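You operate a simulated robot arm through the tools that you are given. There is no shell and no other tool.

Carry out the task below with a simulated robot arm. There is one attempt and no reset: what you move stays moved.

## Task
Tidy the tray: stray dot and curled strip go on the scrap card.
Fine: lift the dot with the blue pad and put the pad back; leave sheet and roll as they lie. Set down upright: blue dot pad.

Only the result counts: the job must be done as asked and must still hold three seconds after the hand-in. Knocking over, shifting, dropping, spilling or breaking anything else fails it. Flat cloth is picked up by pressing the open fingertips on it (5 to 10 N) and closing them slowly along it; thin cloth reads only 2 to 8 mm in the jaws.

## Robot
A 6-joint arm with a two-finger gripper, fixed in place. Base frame: the origin is on the floor under the middle of its stand, x ahead of it, y to its left, z up. Readings come in mm, rad, newtons and seconds.
It reaches about 1572 mm from its shoulder. Its first joint turns from -2.897 to 2.897 rad. Payload 2.45 kg.
The TCP is the grasp point between the finger pads, 20 mm short of the fingertips. In the tool frame z runs along the fingers and y along their closing line. The gripper opens to 140 mm; its body begins 168 mm behind the TCP.
Orientation is told as [roll, pitch, yaw] about the base's x, y, z axes, in that order, counted from this pose: with the fingers straight down and closing along the base's y, the tool's x points along the base's -x, its y along +y and its z along -z.

## Interface
- The arm moves only by the tool play_rows. Its argument "deltas" is a list of rows, each a list of 7 numbers: the shift along the tool's x, y, z in mm, then the turn, a rotation vector about the tool's x, y, z in rad, then the opening, from 0 (shut) to 1 (fully open). In form: [[tx, ty, tz, ax, ay, az, claw], ...]. A call has 1 to 20 rows; each row is the pose to reach, as a shift and turn from the pose commanded when the call began, along the tool's axes at that moment. Each row takes 0.2 s and may step no farther than 50 mm and 0.15 rad from the row before; otherwise, or with a gripper value out of range, the whole call is refused. A pose out of reach is approached as far as the arm can. The call stops where the force on the tool passes 40 N (or 10 N more than at its start, if that is more) or the arm is blocked; 0.2 s more then pass. Each finger travels about 45 mm/s and halts on what it meets, pressing with about 38 N; the grip force reading is that of the motor and also rises with nothing between the fingers. The clock runs only during rows and for 0.2 s after the last one: add rows that repeat a pose to give the fingers time. It gives the time, the measured TCP pose, the force on the tool (base axes), the opening and the grip force at its end, in the units of the frame above (readings bear some noise), with the torque about the TCP (base axes, N m) and any sound that the robot's microphone picked up.
- Cameras (640 x 400 px; columns grow to the right, rows downward): "scene" is fixed at [399.8, 650.1, 1418.9]; the picture's right is [0.91, -0.42, 0.00], its down [-0.37, -0.80, -0.47] and it looks along [0.20, 0.42, -0.88] (base axes); focal length 352 px, centre (320, 200). "wrist" rides on the gripper at [78, 11, -209] in the tool frame; the picture's right is [-0.14, 0.99, 0.00], its down [-0.92, -0.13, -0.37] and it looks along [-0.37, -0.05, 0.93] (tool axes); focal length 280 px, centre (320, 200). There is no depth. A picture from a camera that has moved, and an enlarged one, comes with that camera's place and axes in the base frame and with its lens.
- capture(camera): a new picture of that camera. No time passes.
- zoom(camera, box): a new picture of the part [left, top, right, bottom] of that camera's present view, enlarged. No time passes.
- close_job(): hands the job in; it is judged then, once.

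Nothing tells you positions but the pictures and the camera data. Unless the task says otherwise, let go and move clear before handing in.

The tools are called after "Request:" by a JSON object that holds its "fn" and its "kwargs". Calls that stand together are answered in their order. play_rows: Moves the arm, as the interface text tells. Its arguments: {"type":"object","properties":{"deltas":{"type":"array","items":{"type":"array","items":{"type":"number"}}}},"required":["deltas"]} The other tools are called the same way: capture (camera) takes a picture; zoom (camera, box) takes an enlarged picture of a part of a camera's view; close_job () hands the job in.

At the start:

```text
time: 0.0
tcp_pos: [314.2, 754.7, 903.9]
orientation: [0.0, 0.0, 0.001]
force: [0.4, -0.5, -0.6]
ft_torque: [0.02, 0.01, -0.01]
gripper_width: 140.1
gripper_force: 0.1
```

scene: 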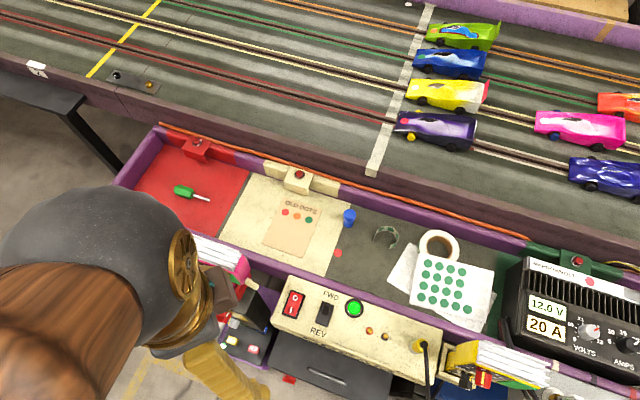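
wrist: 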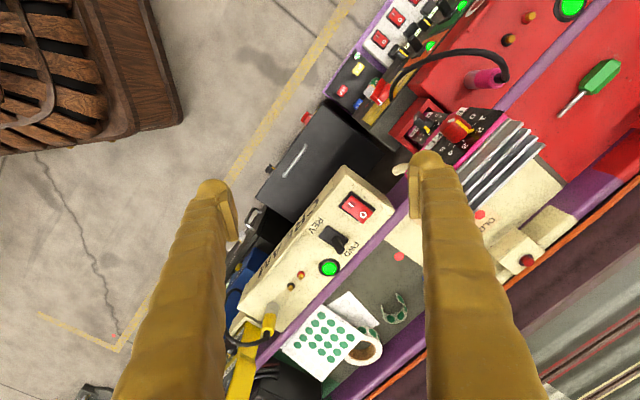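

I see a slot-car track with a tray holding a scrap card labelled "OLD DOTS", a blue pad, a stray red dot, a curled strip, a roll and a sheet of green dots. I'll zoom in to find out where each one is.

Request:
{"fn": "zoom", "kwargs": {"camera": "scene", "box": [220, 160, 420, 285]}}

Request:
{"fn": "zoom", "kwargs": {"camera": "scene", "box": [320, 180, 420, 280]}}

Request:
{"fn": "zoom", "kwargs": {"camera": "wrist", "box": [280, 180, 600, 380]}}

```text
3.20 times, centred on (320, 222) of scene
camera zoom: at [399.8, 650.1, 1418.9], right [0.91, -0.42, 0.0], down [-0.37, -0.8, -0.47], along [0.2, 0.42, -0.88], focal length 1126 px, centre (320, 128)
```

zoom: 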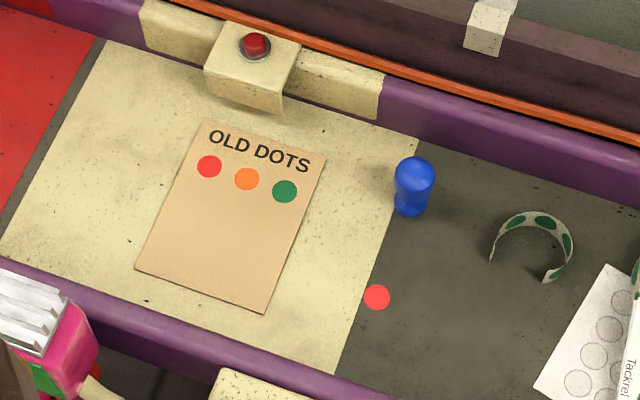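

```text
4.00 times, centred on (370, 230) of scene
camera zoom: at [399.8, 650.1, 1418.9], right [0.91, -0.42, 0.0], down [-0.37, -0.8, -0.47], along [0.2, 0.42, -0.88], focal length 1407 px, centre (120, 80)
```

zoom: 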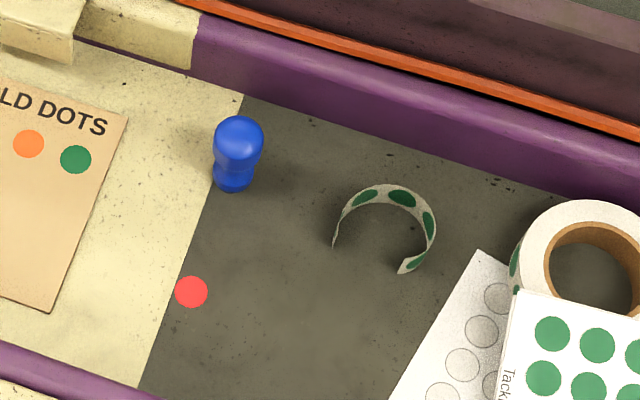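

```text
2.00 times, centred on (440, 280) of wrist
camera zoom: at [237.2, 765.2, 1113.8], right [0.14, 0.99, 0.0], down [0.92, -0.13, 0.37], along [0.37, -0.05, -0.93], focal length 561 px, centre (80, 40)
```

zoom: 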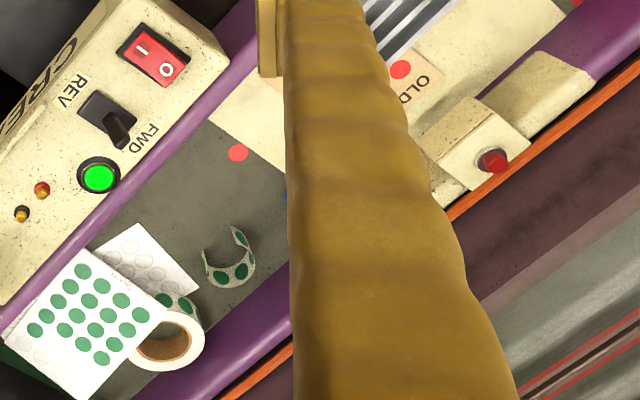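

The tray floor seems to be at about z≈670, with the dot near (547, 875), the pad near (597, 922) and the strip near (663, 860). I'll move the hand over the tray at its present height so the wrist camera gets a closer look.

Request:
{"fn": "play_rows", "kwargs": {"deltas": [[-40, 20, 0, 0, 0, 0, 1], [-80, 40, 0, 0, 0, 0, 1], [-120, 60, 0, 0, 0, 0, 1], [-160, 80, 0, 0, 0, 0, 1], [-200, 100, 0, 0, 0, 0, 1], [-240, 120, 0, 0, 0, 0, 1]]}}

Request:
{"fn": "capture", "kwargs": {"camera": "wrist"}}

Request:
{"fn": "capture", "kwargs": {"camera": "scene"}}

```text
time: 1.4
tcp_pos: [555.2, 874.1, 906.7]
orientation: [0.0, -0.001, 0.0]
force: [0.4, -0.3, 0.7]
ft_torque: [-0.02, 0.01, 0.0]
gripper_width: 140.1
gripper_force: 0.1
```

```text
taken
camera wrist: at [477.6, 884.7, 1115.3], right [0.14, 0.99, 0.0], down [0.92, -0.13, 0.37], along [0.37, -0.05, -0.93], focal length 280 px, centre (320, 200)
```

wrist: 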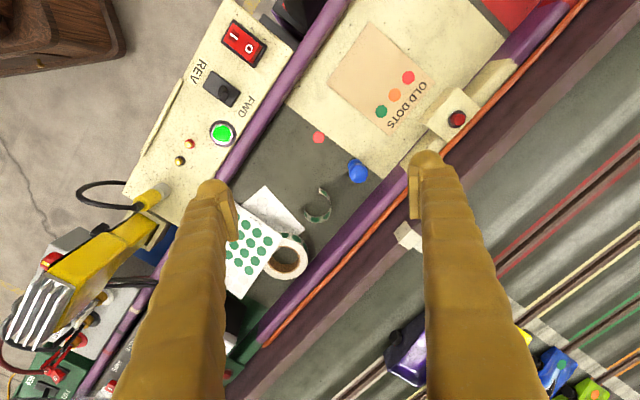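

```text
taken
```

scene: 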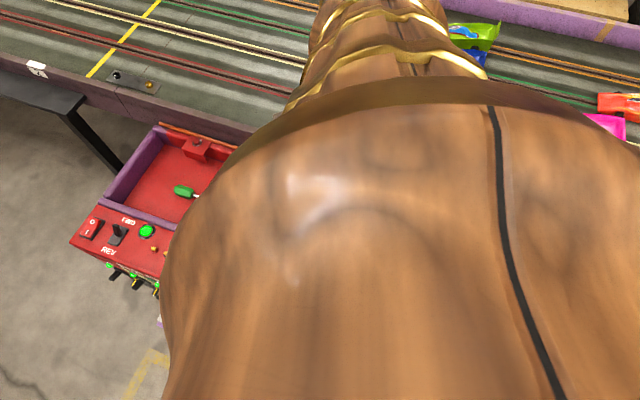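

The wrist camera now shows the whole working area: card, red dot, blue pad, strip, sheet and roll. I'll zoom in for accurate positions.

Request:
{"fn": "zoom", "kwargs": {"camera": "wrist", "box": [280, 110, 400, 230]}}

Request:
{"fn": "zoom", "kwargs": {"camera": "wrist", "box": [200, 0, 520, 200]}}

Request:
{"fn": "zoom", "kwargs": {"camera": "wrist", "box": [220, 150, 400, 300]}}

```text
3.33 times, centred on (340, 170) of wrist
camera zoom: at [477.6, 884.7, 1115.3], right [0.14, 0.99, 0.0], down [0.92, -0.13, 0.37], along [0.37, -0.05, -0.93], focal length 935 px, centre (253, 300)
```

zoom: 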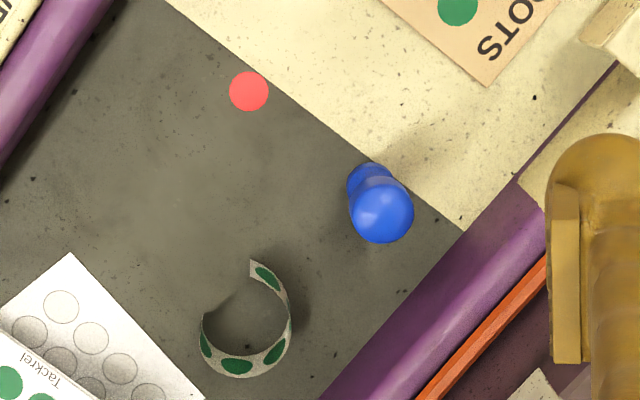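

```text
2.00 times, centred on (360, 100) of wrist
camera zoom: at [477.6, 884.7, 1115.3], right [0.14, 0.99, 0.0], down [0.92, -0.13, 0.37], along [0.37, -0.05, -0.93], focal length 561 px, centre (240, 400)
```

zoom: 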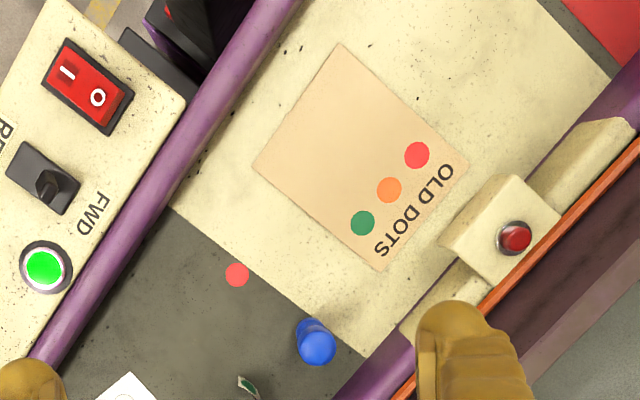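

```text
2.67 times, centred on (310, 225) of wrist
camera zoom: at [477.6, 884.7, 1115.3], right [0.14, 0.99, 0.0], down [0.92, -0.13, 0.37], along [0.37, -0.05, -0.93], focal length 748 px, centre (347, 133)
```

zoom: 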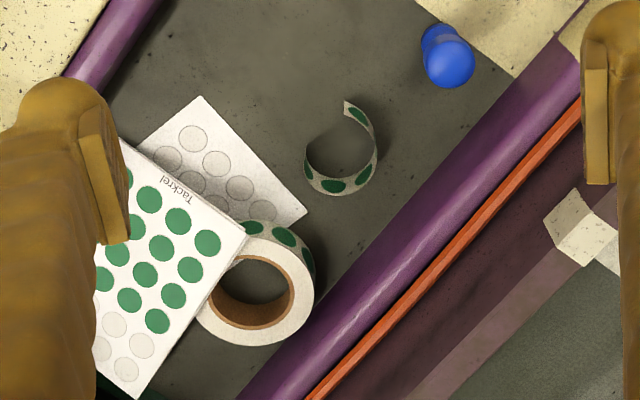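

Cross-checking the two cameras puts the tray floor at about z≈676. The dot is near (546, 873), the pad near (597, 923) and about 58 mm tall, and the strip near (660, 860), with the tray turned about 45°. Next I'll turn the hand 45° to match the tray and look from lower down.

Request:
{"fn": "play_rows", "kwargs": {"deltas": [[-6, 4, 7, 0, 0, -0.13, 1], [-12, 8, 14, 0, 0, -0.26, 1], [-18, 12, 21, 0, 0, -0.39, 1], [-24, 16, 28, 0, 0, -0.52, 1], [-30, 20, 35, 0, 0, -0.65, 1], [-36, 24, 42, 0, 0, -0.785, 1], [-36, 24, 50, 0, 0, -0.785, 1]]}}

Request:
{"fn": "capture", "kwargs": {"camera": "wrist"}}

Request:
{"fn": "capture", "kwargs": {"camera": "scene"}}

```text
time: 3.0
tcp_pos: [588.9, 899.5, 854.3]
orientation: [0.0, 0.001, 0.785]
force: [0.5, 0.1, 0.1]
ft_torque: [-0.03, 0.01, -0.04]
gripper_width: 139.9
gripper_force: 0.1
```

```text
taken
camera wrist: at [528.8, 850.8, 1064.5], right [-0.6, 0.8, 0.0], down [0.74, 0.56, 0.37], along [0.29, 0.22, -0.93], focal length 280 px, centre (320, 200)
```

wrist: 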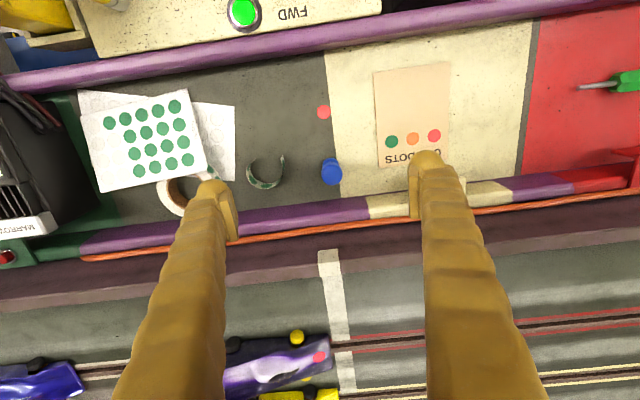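

```text
taken
```

scene: 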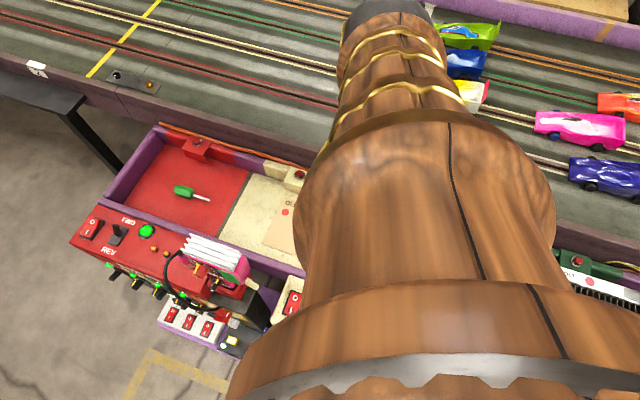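

The hand is lined up with the tray now. I'll zoom in on the pad, the dot and the strip.

Request:
{"fn": "zoom", "kwargs": {"camera": "wrist", "box": [230, 80, 360, 210]}}

Request:
{"fn": "zoom", "kwargs": {"camera": "wrist", "box": [230, 140, 310, 200]}}

Request:
{"fn": "zoom", "kwargs": {"camera": "wrist", "box": [290, 140, 370, 200]}}

Request:
{"fn": "zoom", "kwargs": {"camera": "wrist", "box": [300, 40, 500, 180]}}

```text
3.08 times, centred on (295, 145) of wrist
camera zoom: at [528.8, 850.8, 1064.5], right [-0.6, 0.8, 0.0], down [0.74, 0.56, 0.37], along [0.29, 0.22, -0.93], focal length 863 px, centre (397, 369)
```

zoom: 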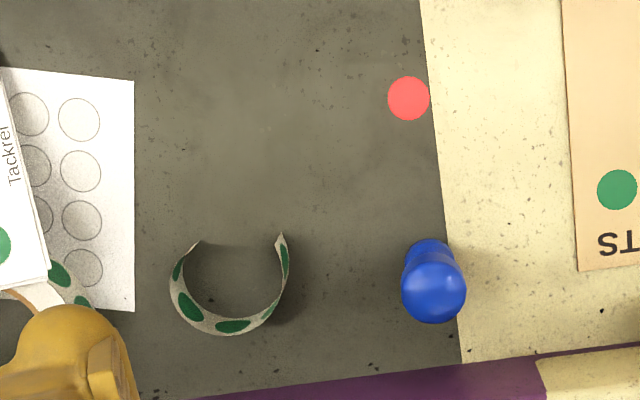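

```text
6.67 times, centred on (270, 170) of wrist
camera zoom: at [528.8, 850.8, 1064.5], right [-0.6, 0.8, 0.0], down [0.74, 0.56, 0.37], along [0.29, 0.22, -0.93], focal length 1869 px, centre (653, 400)
```

zoom: 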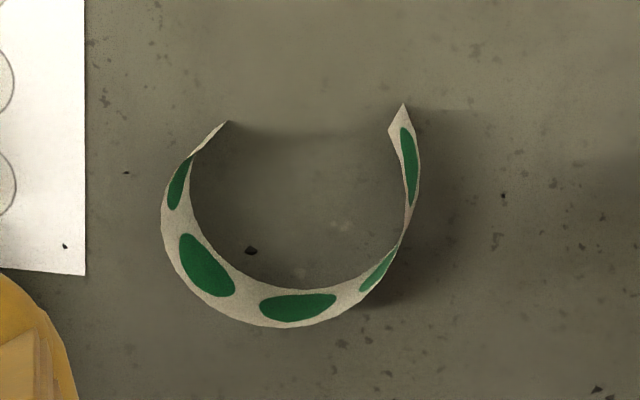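

```text
6.67 times, centred on (330, 170) of wrist
camera zoom: at [528.8, 850.8, 1064.5], right [-0.6, 0.8, 0.0], down [0.74, 0.56, 0.37], along [0.29, 0.22, -0.93], focal length 1869 px, centre (253, 400)
```

zoom: 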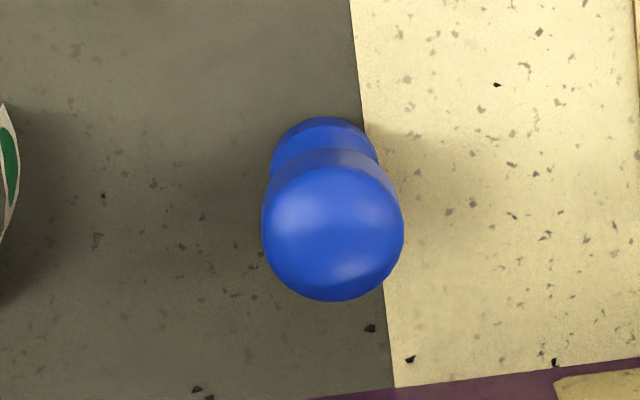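

```text
2.86 times, centred on (400, 110) of wrist
camera zoom: at [528.8, 850.8, 1064.5], right [-0.6, 0.8, 0.0], down [0.74, 0.56, 0.37], along [0.29, 0.22, -0.93], focal length 801 px, centre (91, 457)
```

zoom: 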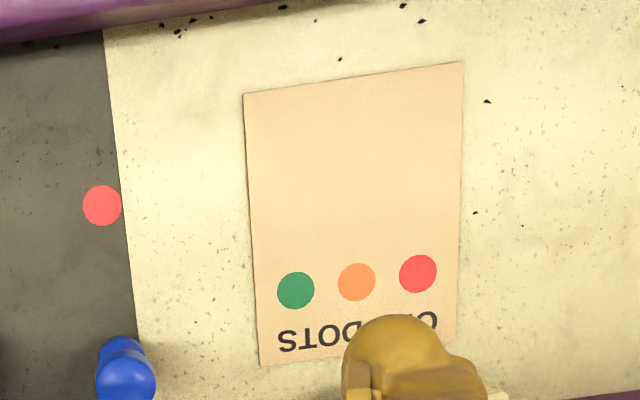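

The blue pad stands at about (600, 923). Its knob is about 27 mm across at z≈726, on a base about 23 mm wide. The strip is a C about 50 mm across and 26 mm tall, standing on edge. I'll move above the pad with the jaws partly closed and check the alignment.

Request:
{"fn": "play_rows", "kwargs": {"deltas": [[-8, 3.3, 14, 0, 0, 0, 0.85], [-16, 6.6, 28, 0, 0, 0, 0.7], [-24.2, 10, 42, 0, 0, 0, 0.55], [-24.2, 10, 54, 0, 0, 0, 0.5], [-24.2, 10, 54, 0, 0, 0, 0.5]]}}

Request:
{"fn": "capture", "kwargs": {"camera": "wrist"}}

Request:
{"fn": "zoom", "kwargs": {"camera": "wrist", "box": [220, 90, 420, 215]}}

```text
time: 4.2
tcp_pos: [601.3, 923.4, 799.9]
orientation: [0.001, 0.0, 0.786]
force: [-0.8, 0.0, -0.7]
ft_torque: [-0.01, 0.0, -0.03]
gripper_width: 70.0
gripper_force: 0.1
```

```text
taken
camera wrist: at [538.9, 875.6, 1009.3], right [-0.6, 0.8, 0.0], down [0.74, 0.56, 0.37], along [0.29, 0.22, -0.93], focal length 280 px, centre (320, 200)
```

wrist: 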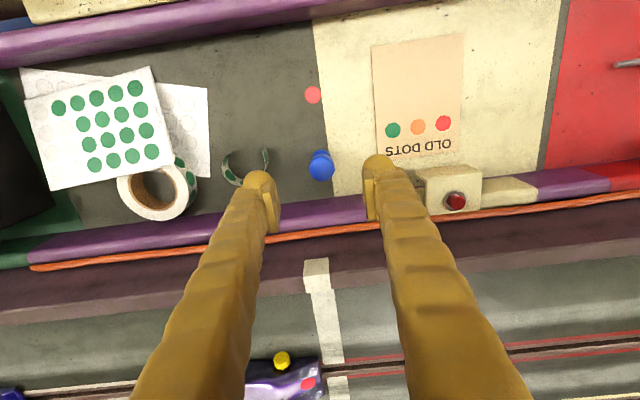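

```text
3.20 times, centred on (320, 152) of wrist
camera zoom: at [538.9, 875.6, 1009.3], right [-0.6, 0.8, 0.0], down [0.74, 0.56, 0.37], along [0.29, 0.22, -0.93], focal length 897 px, centre (320, 352)
```

zoom: 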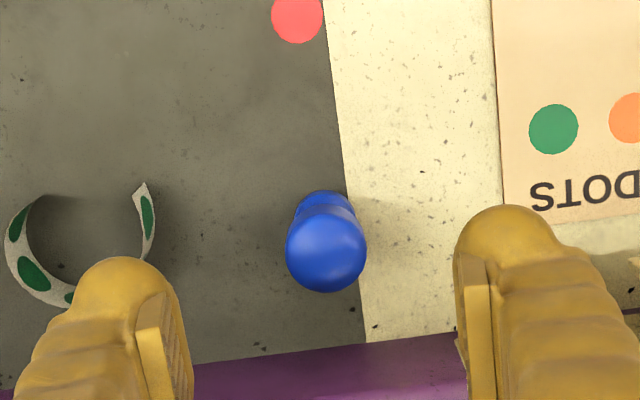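

The pad is almost exactly under the grasp point, about 1.5 mm off along the closing line. I'll narrow the jaws a little and come down to the height of the knob.

Request:
{"fn": "play_rows", "kwargs": {"deltas": [[0, 1.5, 15, 0, 0, 0, 0.4], [0, 1.5, 30, 0, 0, 0, 0.36], [0, 1.5, 45, 0, 0, 0, 0.36], [0, 1.5, 58, 0, 0, 0, 0.36], [0, 1.5, 68, 0, 0, 0, 0.36], [0, 1.5, 76, 0, 0, 0, 0.36], [0, 1.5, 76, 0, 0, 0, 0.36]]}}

Request:
{"fn": "capture", "kwargs": {"camera": "wrist"}}

Request:
{"fn": "zoom", "kwargs": {"camera": "wrist", "box": [240, 130, 400, 230]}}

```text
time: 5.8
tcp_pos: [598.8, 923.1, 724.0]
orientation: [0.002, 0.0, 0.785]
force: [-0.4, -0.2, -0.2]
ft_torque: [0.03, -0.01, 0.0]
gripper_width: 50.3
gripper_force: 0.2
```

```text
taken
camera wrist: at [537.6, 876.1, 933.2], right [-0.6, 0.8, 0.0], down [0.74, 0.56, 0.37], along [0.29, 0.22, -0.93], focal length 280 px, centre (320, 200)
```

wrist: 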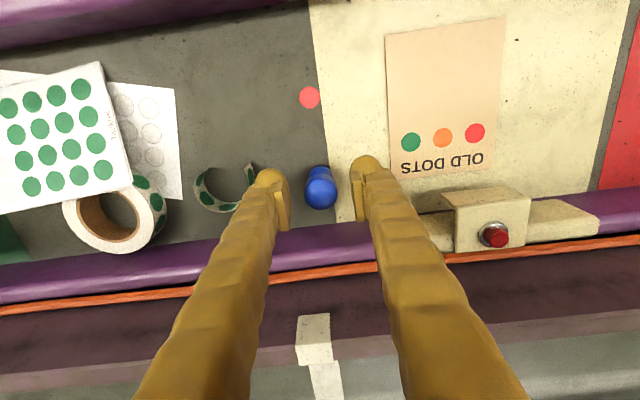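

```text
4.00 times, centred on (320, 180) of wrist
camera zoom: at [537.6, 876.1, 933.2], right [-0.6, 0.8, 0.0], down [0.74, 0.56, 0.37], along [0.29, 0.22, -0.93], focal length 1122 px, centre (320, 280)
```

zoom: 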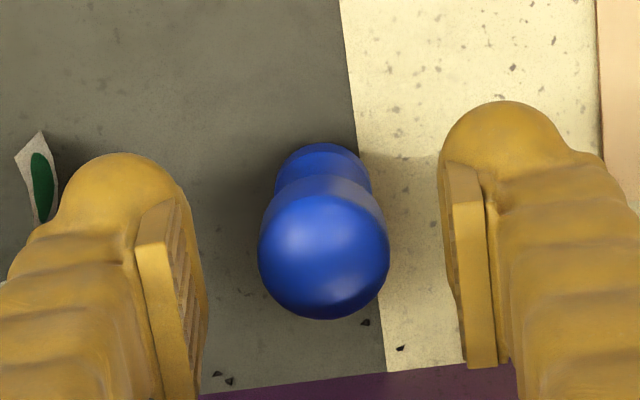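

The knob is within 1 mm of the grasp point, so I'll close on it now.

Request:
{"fn": "play_rows", "kwargs": {"deltas": [[0, 0, 0, 0, 0, 0, 0.28], [0, 0, 0, 0, 0, 0, 0.22], [0, 0, 0, 0, 0, 0, 0.18], [0, 0, 0, 0, 0, 0, 0.14], [0, 0, 0, 0, 0, 0, 0.1], [0, 0, 0, 0, 0, 0, 0.1]]}}

Request:
{"fn": "zoom", "kwargs": {"camera": "wrist", "box": [240, 130, 400, 230]}}

```text
time: 7.2
tcp_pos: [599.9, 924.0, 724.2]
orientation: [0.0, 0.0, 0.785]
force: [-0.1, -0.7, 0.2]
ft_torque: [-0.01, 0.0, 0.01]
gripper_width: 25.2
gripper_force: 37.6
```

```text
4.00 times, centred on (320, 180) of wrist
camera zoom: at [537.6, 876.1, 933.2], right [-0.6, 0.8, 0.0], down [0.74, 0.56, 0.37], along [0.29, 0.22, -0.93], focal length 1122 px, centre (320, 280)
```

zoom: 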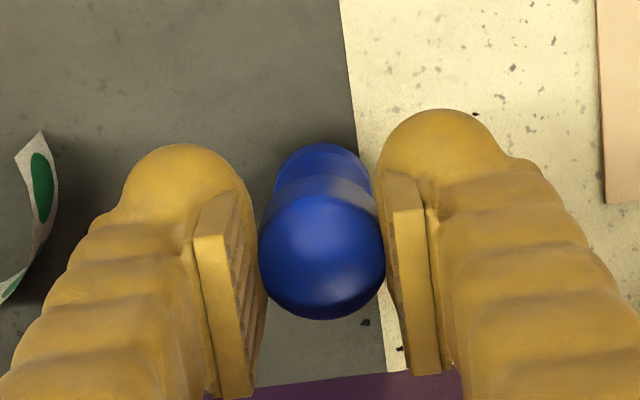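

The pad is held, reading 25.2 mm at 37.6 N. I'll lift it straight up 40 mm and look at it and the dot.

Request:
{"fn": "play_rows", "kwargs": {"deltas": [[0, 0, -3, 0, 0, 0, 0.1], [0, 0, -10, 0, 0, 0, 0.1], [0, 0, -20, 0, 0, 0, 0.1], [0, 0, -30, 0, 0, 0, 0.1], [0, 0, -40, 0, 0, 0, 0.1], [0, 0, -40, 0, 0, 0, 0.1]]}}

Request:
{"fn": "capture", "kwargs": {"camera": "wrist"}}

Request:
{"fn": "zoom", "kwargs": {"camera": "wrist", "box": [240, 80, 400, 240]}}

```text
time: 8.6
tcp_pos: [600.6, 924.6, 766.0]
orientation: [-0.001, 0.001, 0.785]
force: [-0.8, -0.6, -0.8]
ft_torque: [0.04, 0.03, -0.01]
gripper_width: 25.2
gripper_force: 38.6
```

```text
taken
camera wrist: at [537.7, 876.1, 974.2], right [-0.6, 0.8, 0.0], down [0.74, 0.56, 0.37], along [0.29, 0.22, -0.93], focal length 280 px, centre (320, 200)
```

wrist: 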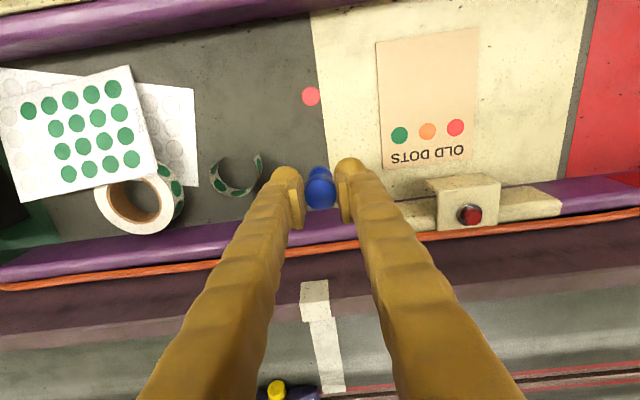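

```text
2.50 times, centred on (320, 160) of wrist
camera zoom: at [537.7, 876.1, 974.2], right [-0.6, 0.8, 0.0], down [0.74, 0.56, 0.37], along [0.29, 0.22, -0.93], focal length 701 px, centre (320, 300)
```

zoom: 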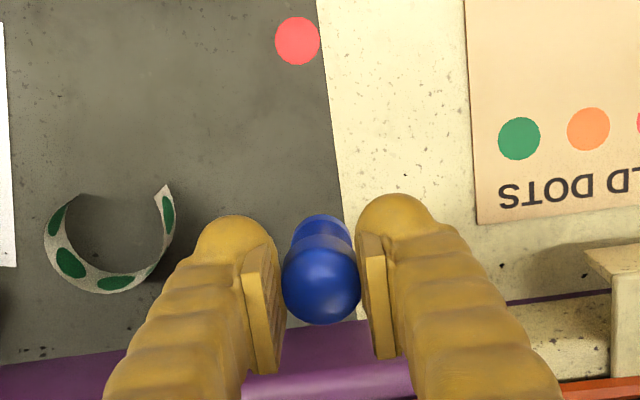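

The pad came up cleanly. The dot is 51 mm back along both x and y from the pad's spot, so I'll carry the pad over it and hover to check the alignment.

Request:
{"fn": "play_rows", "kwargs": {"deltas": [[15, 0.1, 0, 0, 0, 0, 0.1], [30, 0.1, 0, 0, 0, 0, 0.1], [45, 0.2, 0, 0, 0, 0, 0.1], [60, 0.3, 0, 0, 0, 0, 0.1], [71.8, 0.3, 0, 0, 0, 0, 0.1], [71.8, 0.3, 12, 0, 0, 0, 0.1], [71.8, 0.3, 22, 0, 0, 0, 0.1], [71.8, 0.3, 22, 0, 0, 0, 0.1]]}}

Request:
{"fn": "capture", "kwargs": {"camera": "wrist"}}

Request:
{"fn": "zoom", "kwargs": {"camera": "wrist", "box": [270, 120, 370, 220]}}

Request:
{"fn": "capture", "kwargs": {"camera": "scene"}}

```text
time: 10.4
tcp_pos: [548.8, 873.9, 742.2]
orientation: [0.001, 0.0, 0.786]
force: [-0.6, -0.2, -1.1]
ft_torque: [-0.02, -0.02, -0.05]
gripper_width: 25.2
gripper_force: 38.3
```

```text
taken
camera wrist: at [486.6, 825.7, 951.6], right [-0.6, 0.8, 0.0], down [0.74, 0.56, 0.37], along [0.29, 0.22, -0.93], focal length 280 px, centre (320, 200)
```

wrist: 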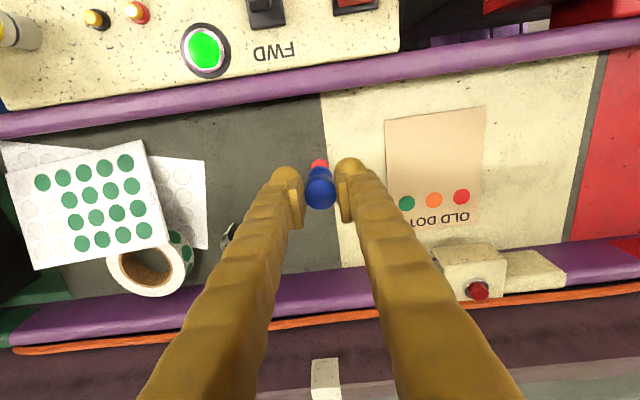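

```text
4.00 times, centred on (320, 170) of wrist
camera zoom: at [486.6, 825.7, 951.6], right [-0.6, 0.8, 0.0], down [0.74, 0.56, 0.37], along [0.29, 0.22, -0.93], focal length 1122 px, centre (320, 320)
```

zoom: 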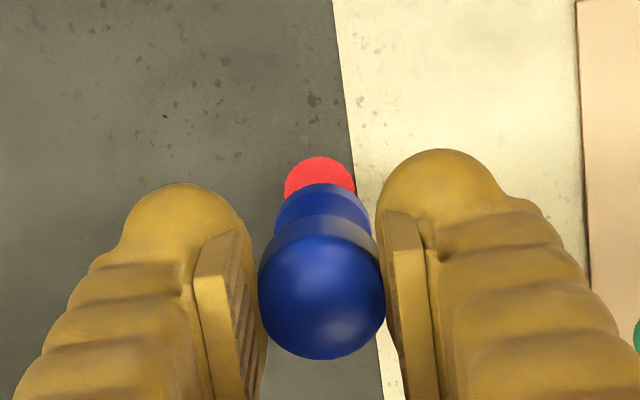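

```text
taken
```

scene: 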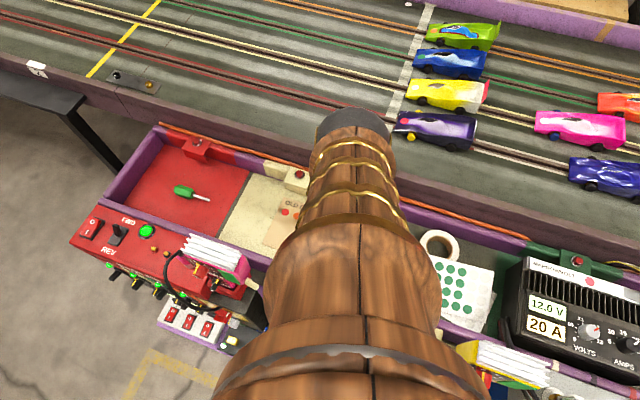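

Comparing views, the floor looks to be nearer z≈660, and the pad sits about 4.5 mm past the dot. I'll shift 4.5 mm toward the near side, come down a little and check again.

Request:
{"fn": "play_rows", "kwargs": {"deltas": [[2.5, 0, 0, 0, 0, 0, 0.1], [4.5, 0, 4, 0, 0, 0, 0.1], [4.5, 0, 9, 0, 0, 0, 0.1], [4.5, 0, 9, 0, 0, 0, 0.1]]}}

Request:
{"fn": "zoom", "kwargs": {"camera": "wrist", "box": [270, 120, 370, 220]}}

```text
time: 11.4
tcp_pos: [545.1, 870.5, 733.2]
orientation: [-0.001, -0.001, 0.785]
force: [0.1, -0.7, 0.1]
ft_torque: [-0.03, -0.01, 0.01]
gripper_width: 25.2
gripper_force: 37.7
```

```text
4.00 times, centred on (320, 170) of wrist
camera zoom: at [483.3, 822.3, 942.5], right [-0.6, 0.8, 0.0], down [0.74, 0.56, 0.37], along [0.29, 0.22, -0.93], focal length 1122 px, centre (320, 320)
```

zoom: 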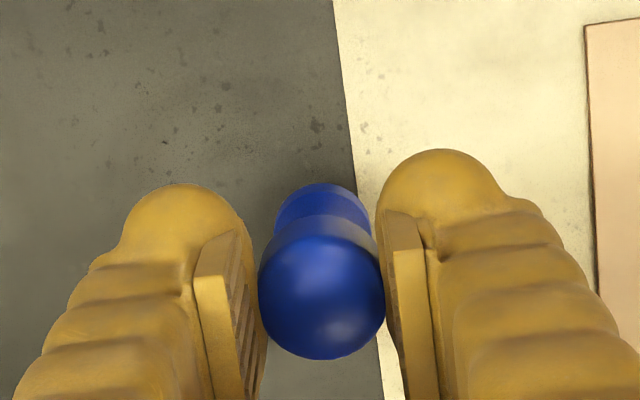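

The dot is fully hidden under the pad and the geometry says they are centred. I'll lower the pad gently and watch the force.

Request:
{"fn": "play_rows", "kwargs": {"deltas": [[0, 0, 3, 0, 0, 0, 0.1], [0, 0, 6, 0, 0, 0, 0.1], [0, 0, 7.5, 0, 0, 0, 0.1], [0, 0, 8.5, 0, 0, 0, 0.1]]}}

Request:
{"fn": "zoom", "kwargs": {"camera": "wrist", "box": [270, 120, 370, 220]}}

```text
time: 12.4
tcp_pos: [545.3, 870.7, 725.2]
orientation: [0.0, 0.0, 0.785]
force: [-0.4, -0.1, -1.2]
ft_torque: [0.01, 0.0, -0.02]
gripper_width: 25.0
gripper_force: 38.4
```

```text
4.00 times, centred on (320, 170) of wrist
camera zoom: at [483.3, 822.6, 934.2], right [-0.6, 0.8, 0.0], down [0.74, 0.56, 0.37], along [0.29, 0.22, -0.93], focal length 1122 px, centre (320, 320)
```

zoom: 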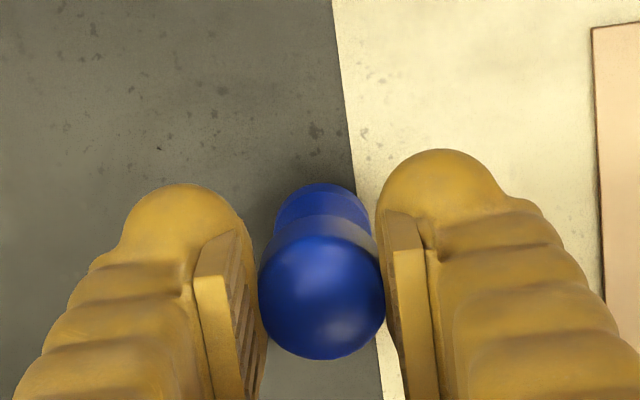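

Still no contact, with about 1 mm to go. I'll press in half-millimetre steps.

Request:
{"fn": "play_rows", "kwargs": {"deltas": [[0, 0, 0.5, 0, 0, 0, 0.1], [0, 0, 1.0, 0, 0, 0, 0.1], [0, 0, 1.5, 0, 0, 0, 0.1], [0, 0, 1.5, 0, 0, 0, 0.1]]}}

```text
time: 13.4
tcp_pos: [544.8, 871.1, 723.6]
orientation: [0.0, 0.0, 0.784]
force: [-1.2, -1.3, 6.4]
ft_torque: [-0.14, 0.04, -0.01]
gripper_width: 25.0
gripper_force: 37.8
```

The pad is in contact at about 6 N. I'll press a touch more and hold for a moment.

Request:
{"fn": "play_rows", "kwargs": {"deltas": [[0, 0, 0.3, 0, 0, 0, 0.1], [0, 0, 0.3, 0, 0, 0, 0.1], [0, 0, 0.3, 0, 0, 0, 0.1]]}}

```text
time: 14.2
tcp_pos: [546.0, 871.5, 723.5]
orientation: [0.001, 0.001, 0.785]
force: [-1.0, -0.4, 13.6]
ft_torque: [-0.02, 0.03, -0.01]
gripper_width: 25.2
gripper_force: 37.7
```

I've pressed at about 14 N, so I'll lift and see whether the dot came up with the pad.

Request:
{"fn": "play_rows", "kwargs": {"deltas": [[0, 0, -1, 0, 0, 0, 0.1], [0, 0, -4, 0, 0, 0, 0.1], [0, 0, -10, 0, 0, 0, 0.1], [0, 0, -20, 0, 0, 0, 0.1], [0, 0, -30, 0, 0, 0, 0.1], [0, 0, -40, 0, 0, 0, 0.1], [0, 0, -45, 0, 0, 0, 0.1], [0, 0, -45, 0, 0, 0, 0.1]]}}

Request:
{"fn": "capture", "kwargs": {"camera": "wrist"}}

Request:
{"fn": "zoom", "kwargs": {"camera": "wrist", "box": [270, 120, 370, 220]}}

```text
time: 16.0
tcp_pos: [544.3, 870.3, 768.4]
orientation: [0.001, 0.001, 0.785]
force: [0.8, -0.9, -0.9]
ft_torque: [-0.01, -0.03, -0.03]
gripper_width: 25.2
gripper_force: 38.0
```

```text
taken
camera wrist: at [483.0, 822.5, 977.1], right [-0.6, 0.8, 0.0], down [0.74, 0.56, 0.37], along [0.29, 0.22, -0.93], focal length 280 px, centre (320, 200)
```

wrist: 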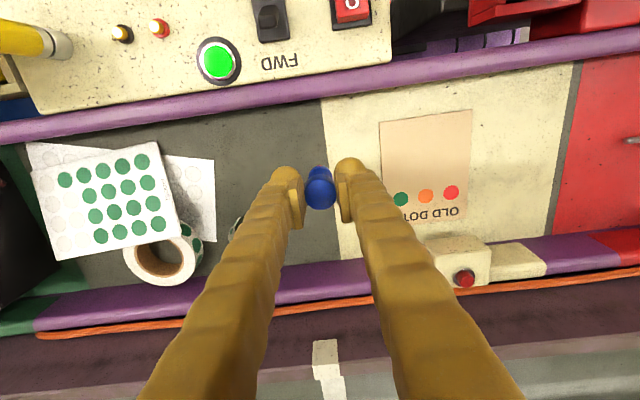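

```text
4.00 times, centred on (320, 170) of wrist
camera zoom: at [483.0, 822.5, 977.1], right [-0.6, 0.8, 0.0], down [0.74, 0.56, 0.37], along [0.29, 0.22, -0.93], focal length 1122 px, centre (320, 320)
```

zoom: 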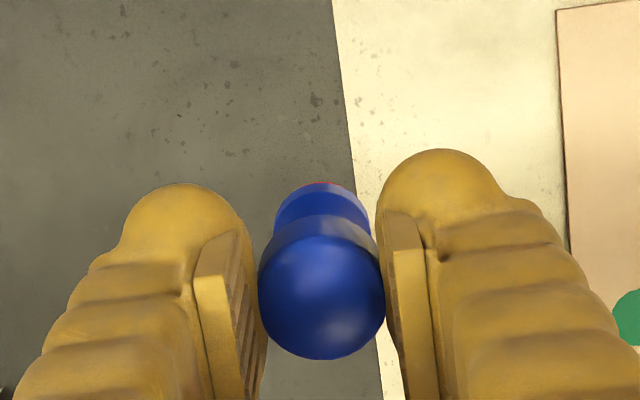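

The dot has left the floor, and a thin red edge shows under the pad, so it is stuck there. I'll carry it over to the near-left, empty part of the card.

Request:
{"fn": "play_rows", "kwargs": {"deltas": [[1.8, 18, 0, 0, 0, 0, 0.1], [3.6, 36, 0, 0, 0, 0, 0.1], [5.4, 54, 0, 0, 0, 0, 0.1], [7.2, 72, 0, 0, 0, 0, 0.1], [9.05, 90.4, 0, 0, 0, 0, 0.1], [9.05, 90.4, 15, 0, 0, 0, 0.1], [9.05, 90.4, 30, 0, 0, 0, 0.1], [9.05, 90.4, 30, 0, 0, 0, 0.1]]}}

Request:
{"fn": "capture", "kwargs": {"camera": "wrist"}}

Request:
{"fn": "zoom", "kwargs": {"camera": "wrist", "box": [250, 110, 410, 230]}}

```text
time: 17.8
tcp_pos: [474.1, 928.6, 737.6]
orientation: [0.001, 0.0, 0.788]
force: [0.9, 0.4, -0.5]
ft_torque: [0.04, -0.02, -0.02]
gripper_width: 25.2
gripper_force: 37.5
```

```text
taken
camera wrist: at [412.7, 880.0, 947.4], right [-0.6, 0.8, 0.0], down [0.74, 0.56, 0.37], along [0.29, 0.22, -0.93], focal length 280 px, centre (320, 200)
```

wrist: 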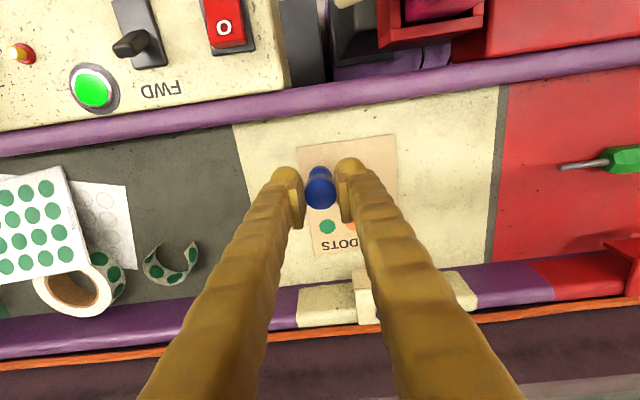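

```text
3.33 times, centred on (330, 170) of wrist
camera zoom: at [412.7, 880.0, 947.4], right [-0.6, 0.8, 0.0], down [0.74, 0.56, 0.37], along [0.29, 0.22, -0.93], focal length 935 px, centre (287, 300)
```

zoom: 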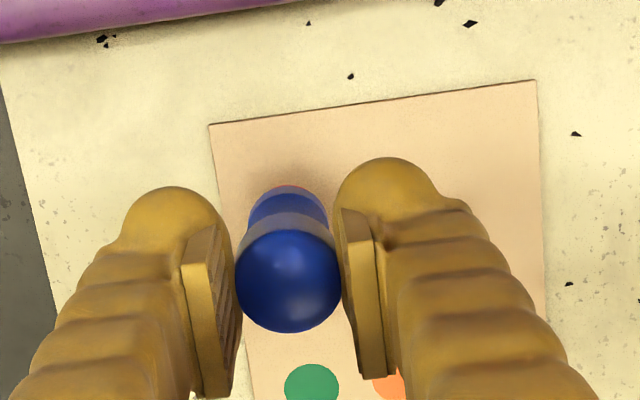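

The pad is over the empty near-left corner of the card, about 14 mm up. I'll lower it.

Request:
{"fn": "play_rows", "kwargs": {"deltas": [[0, 0, 5, 0, 0, 0, 0.1], [0, 0, 9, 0, 0, 0, 0.1], [0, 0, 11.5, 0, 0, 0, 0.1], [0, 0, 12.5, 0, 0, 0, 0.1], [0, 0, 12.5, 0, 0, 0, 0.1]]}}

Request:
{"fn": "zoom", "kwargs": {"camera": "wrist", "box": [250, 110, 410, 230]}}

```text
time: 19.0
tcp_pos: [473.9, 928.1, 725.7]
orientation: [0.001, -0.002, 0.785]
force: [0.1, 0.0, 11.2]
ft_torque: [0.03, 0.01, -0.03]
gripper_width: 25.0
gripper_force: 38.7
```

```text
3.33 times, centred on (330, 170) of wrist
camera zoom: at [412.8, 880.1, 935.5], right [-0.6, 0.8, 0.0], down [0.74, 0.56, 0.37], along [0.29, 0.22, -0.93], focal length 935 px, centre (287, 300)
```

zoom: 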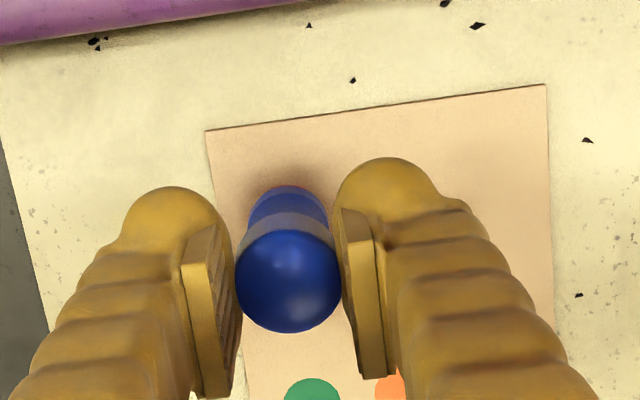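

The pad is touching the card at 11 N. I'll press slightly more, hold briefly, then lift and check.

Request:
{"fn": "play_rows", "kwargs": {"deltas": [[0, 0, 0.3, 0, 0, 0, 0.1], [0, 0, 0.3, 0, 0, 0, 0.1], [0, 0, 0.3, 0, 0, 0, 0.1]]}}

Request:
{"fn": "play_rows", "kwargs": {"deltas": [[0, 0, -1, 0, 0, 0, 0.1], [0, 0, -3, 0, 0, 0, 0.1], [0, 0, -8, 0, 0, 0, 0.1], [0, 0, -16, 0, 0, 0, 0.1], [0, 0, -26, 0, 0, 0, 0.1], [0, 0, -36, 0, 0, 0, 0.1], [0, 0, -42, 0, 0, 0, 0.1], [0, 0, -42, 0, 0, 0, 0.1]]}}

Request:
{"fn": "capture", "kwargs": {"camera": "wrist"}}

Request:
{"fn": "zoom", "kwargs": {"camera": "wrist", "box": [250, 110, 410, 230]}}

```text
time: 19.8
tcp_pos: [474.1, 927.4, 725.1]
orientation: [0.0, 0.0, 0.786]
force: [0.1, 0.5, 18.4]
ft_torque: [0.1, -0.03, 0.0]
gripper_width: 25.1
gripper_force: 38.1
```

```text
time: 21.6
tcp_pos: [474.9, 928.5, 767.6]
orientation: [0.001, 0.0, 0.785]
force: [0.4, 0.1, -0.6]
ft_torque: [0.01, 0.01, 0.03]
gripper_width: 25.3
gripper_force: 38.2
```

```text
taken
camera wrist: at [413.0, 880.0, 976.6], right [-0.6, 0.8, 0.0], down [0.74, 0.56, 0.37], along [0.29, 0.22, -0.93], focal length 280 px, centre (320, 200)
```

wrist: 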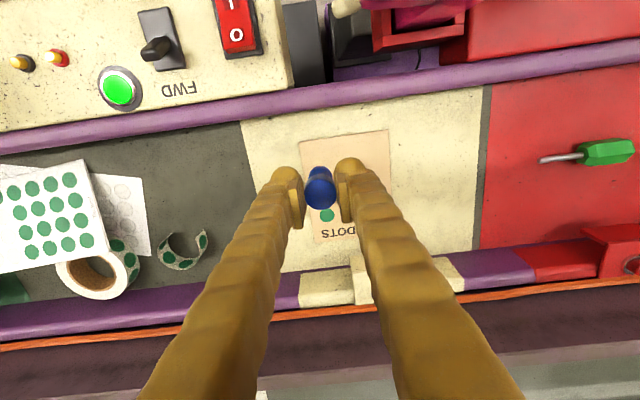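

```text
3.33 times, centred on (330, 170) of wrist
camera zoom: at [413.0, 880.0, 976.6], right [-0.6, 0.8, 0.0], down [0.74, 0.56, 0.37], along [0.29, 0.22, -0.93], focal length 935 px, centre (287, 300)
```

zoom: 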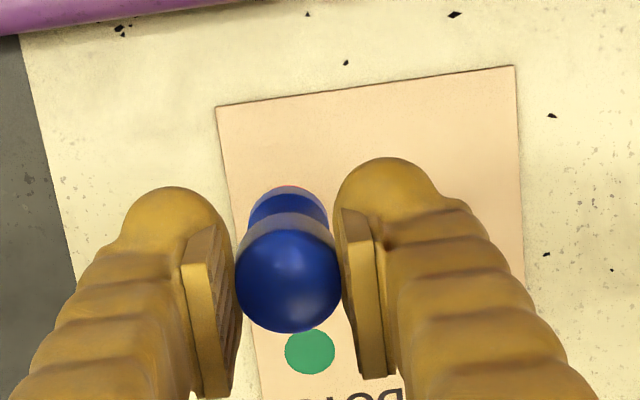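

I can't see the dot on the card yet. I'll zoom in on the bottom edge of the pad and on the card.

Request:
{"fn": "zoom", "kwargs": {"camera": "wrist", "box": [295, 140, 345, 200]}}

Request:
{"fn": "zoom", "kwargs": {"camera": "scene", "box": [220, 160, 420, 285]}}

```text
6.67 times, centred on (320, 170) of wrist
camera zoom: at [413.0, 880.0, 976.6], right [-0.6, 0.8, 0.0], down [0.74, 0.56, 0.37], along [0.29, 0.22, -0.93], focal length 1869 px, centre (320, 400)
```

zoom: 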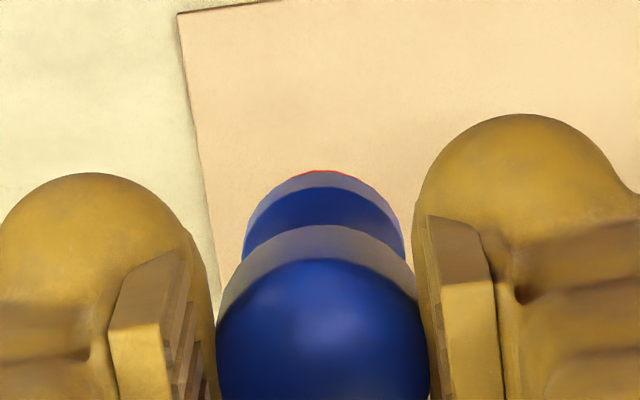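

```text
3.20 times, centred on (320, 222) of scene
camera zoom: at [399.8, 650.1, 1418.9], right [0.91, -0.42, 0.0], down [-0.37, -0.8, -0.47], along [0.2, 0.42, -0.88], focal length 1126 px, centre (320, 128)
```

zoom: 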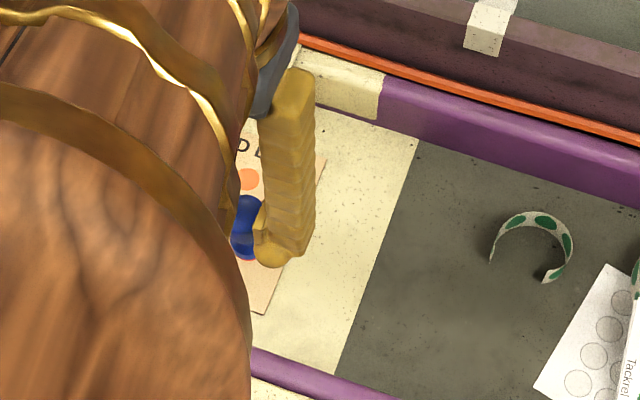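

The dot is still stuck under the pad, with its red edge showing. The card lies where it was. I'll press again more firmly and for longer.

Request:
{"fn": "play_rows", "kwargs": {"deltas": [[0, 0, 12, 0, 0, 0, 0.1], [0, 0, 24, 0, 0, 0, 0.1], [0, 0, 34, 0, 0, 0, 0.1], [0, 0, 39, 0, 0, 0, 0.1], [0, 0, 41.2, 0, 0, 0, 0.1], [0, 0, 42, 0, 0, 0, 0.1], [0, 0, 42.3, 0, 0, 0, 0.1], [0, 0, 42.3, 0, 0, 0, 0.1], [0, 0, 42.3, 0, 0, 0, 0.1], [0, 0, 42.3, 0, 0, 0, 0.1], [0, 0, 42.3, 0, 0, 0, 0.1], [0, 0, 42.3, 0, 0, 0, 0.1], [0, 0, 42.3, 0, 0, 0, 0.1], [0, 0, 42.3, 0, 0, 0, 0.1]]}}

Request:
{"fn": "zoom", "kwargs": {"camera": "wrist", "box": [270, 120, 370, 220]}}

```text
time: 24.6
tcp_pos: [474.2, 927.2, 725.2]
orientation: [0.0, 0.0, 0.786]
force: [-0.9, 0.8, 20.5]
ft_torque: [0.04, -0.05, -0.02]
gripper_width: 25.3
gripper_force: 38.2
```

```text
4.00 times, centred on (320, 170) of wrist
camera zoom: at [412.9, 879.6, 935.0], right [-0.6, 0.8, 0.0], down [0.74, 0.56, 0.37], along [0.29, 0.22, -0.93], focal length 1122 px, centre (320, 320)
```

zoom: 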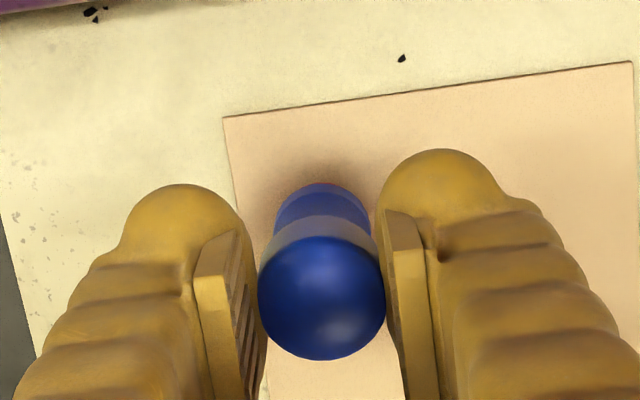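

I've held it at about 20 N for over a second. I'll lift slowly and check again.

Request:
{"fn": "play_rows", "kwargs": {"deltas": [[0, 0, -0.5, 0, 0, 0, 0.1], [0, 0, -1, 0, 0, 0, 0.1], [0, 0, -1.5, 0, 0, 0, 0.1], [0, 0, -2, 0, 0, 0, 0.1], [0, 0, -3, 0, 0, 0, 0.1], [0, 0, -6, 0, 0, 0, 0.1], [0, 0, -12, 0, 0, 0, 0.1], [0, 0, -22, 0, 0, 0, 0.1], [0, 0, -32, 0, 0, 0, 0.1], [0, 0, -42, 0, 0, 0, 0.1], [0, 0, -42, 0, 0, 0, 0.1]]}}

Request:
{"fn": "zoom", "kwargs": {"camera": "wrist", "box": [270, 120, 370, 220]}}

Request:
{"fn": "zoom", "kwargs": {"camera": "scene", "box": [280, 210, 320, 260]}}

```text
time: 27.0
tcp_pos: [474.3, 927.7, 767.4]
orientation: [0.0, -0.001, 0.785]
force: [-0.1, -0.8, 0.2]
ft_torque: [0.04, 0.01, -0.01]
gripper_width: 25.2
gripper_force: 37.9
```

```text
4.00 times, centred on (320, 170) of wrist
camera zoom: at [412.6, 879.8, 976.2], right [-0.6, 0.8, 0.0], down [0.74, 0.56, 0.37], along [0.29, 0.22, -0.93], focal length 1122 px, centre (320, 320)
```

zoom: 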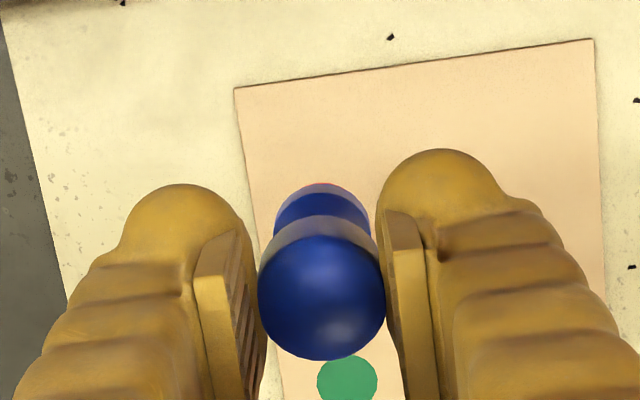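

```text
8.00 times, centred on (300, 235) of scene
camera zoom: at [399.8, 650.1, 1418.9], right [0.91, -0.42, 0.0], down [-0.37, -0.8, -0.47], along [0.2, 0.42, -0.88], focal length 2814 px, centre (480, -80)
```

zoom: 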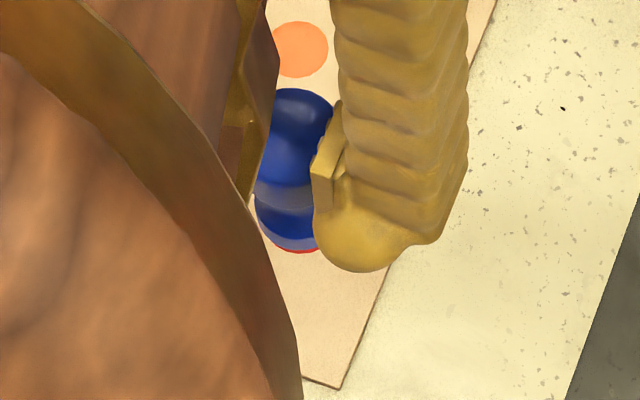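

The dot still clings to the pad after a straight lift, so it needs to be sheared or peeled off. I'll press again and twist the pad about its own axis while it is down, so the card doesn't get dragged.

Request:
{"fn": "play_rows", "kwargs": {"deltas": [[0, 0, 14, 0, 0, 0, 0.1], [0, 0, 28, 0, 0, 0, 0.1], [0, 0, 37, 0, 0, 0, 0.1], [0, 0, 40.5, 0, 0, 0, 0.1], [0, 0, 41.6, 0, 0, 0, 0.1], [0, 0, 42, 0, 0, 0, 0.1], [0, 0, 42, 0, 0, 0, 0.1], [-0.02, 0.47, 42, 0, 0, 0.1, 0.1], [-0.09, 0.93, 42, 0, 0, 0.2, 0.1], [-0.21, 1.39, 42, 0, 0, 0.3, 0.1], [-0.37, 1.83, 42, 0, 0, 0.4, 0.1], [-0.58, 2.25, 42, 0, 0, 0.5, 0.1], [-0.58, 2.25, 42, 0, 0, 0.5, 0.1]]}}

Request:
{"fn": "zoom", "kwargs": {"camera": "wrist", "box": [250, 80, 410, 240]}}

```text
time: 29.8
tcp_pos: [473.1, 930.2, 725.2]
orientation: [0.001, 0.001, 0.284]
force: [1.2, -0.6, 18.5]
ft_torque: [0.01, -0.03, -0.05]
gripper_width: 25.1
gripper_force: 37.9
```

```text
2.50 times, centred on (330, 160) of wrist
camera zoom: at [396.6, 918.0, 934.8], right [-0.15, 0.99, 0.0], down [0.92, 0.14, 0.37], along [0.36, 0.05, -0.93], focal length 701 px, centre (295, 300)
```

zoom: 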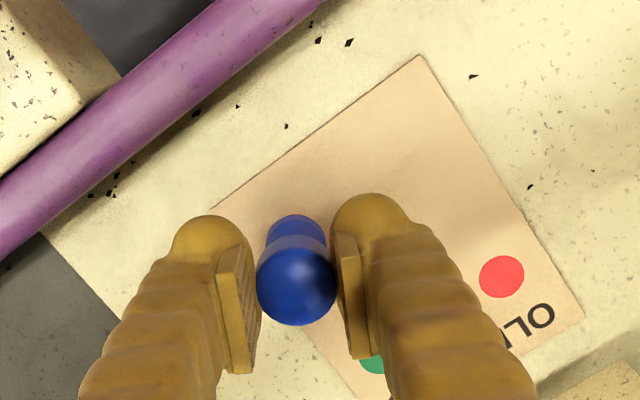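

The twist went through with little torque and the card looks still. I'll lift and check.

Request:
{"fn": "play_rows", "kwargs": {"deltas": [[0, 0, -0.5, 0, 0, 0, 0.1], [0, 0, -1.5, 0, 0, 0, 0.1], [0, 0, -4, 0, 0, 0, 0.1], [0, 0, -10, 0, 0, 0, 0.1], [0, 0, -20, 0, 0, 0, 0.1], [0, 0, -30, 0, 0, 0, 0.1], [0, 0, -42, 0, 0, 0, 0.1], [0, 0, -42, 0, 0, 0, 0.1]]}}

Request:
{"fn": "zoom", "kwargs": {"camera": "wrist", "box": [250, 80, 410, 240]}}

Request:
{"fn": "zoom", "kwargs": {"camera": "scene", "box": [260, 190, 340, 260]}}

```text
time: 31.6
tcp_pos: [471.3, 930.9, 766.4]
orientation: [-0.001, -0.001, 0.283]
force: [-0.2, -0.2, 0.2]
ft_torque: [0.01, -0.01, 0.02]
gripper_width: 13.9
gripper_force: 0.0
```

```text
2.50 times, centred on (330, 160) of wrist
camera zoom: at [396.4, 918.4, 976.7], right [-0.15, 0.99, 0.0], down [0.92, 0.14, 0.37], along [0.36, 0.05, -0.93], focal length 701 px, centre (295, 300)
```

zoom: 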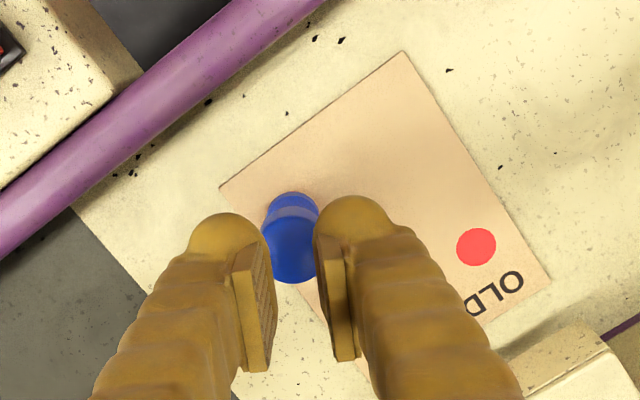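

```text
5.71 times, centred on (300, 225) of scene
camera zoom: at [399.8, 650.1, 1418.9], right [0.91, -0.42, 0.0], down [-0.37, -0.8, -0.47], along [0.2, 0.42, -0.88], focal length 2010 px, centre (434, 57)
```

zoom: 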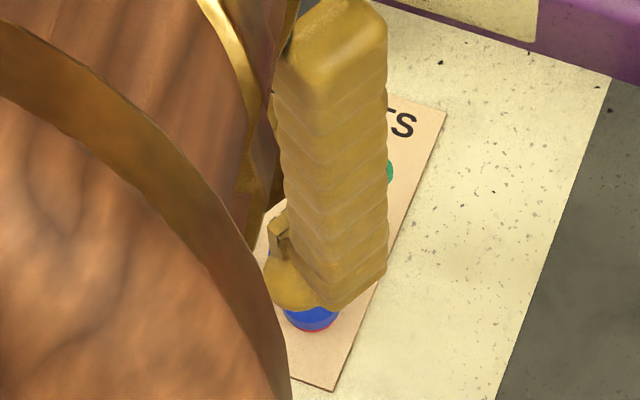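

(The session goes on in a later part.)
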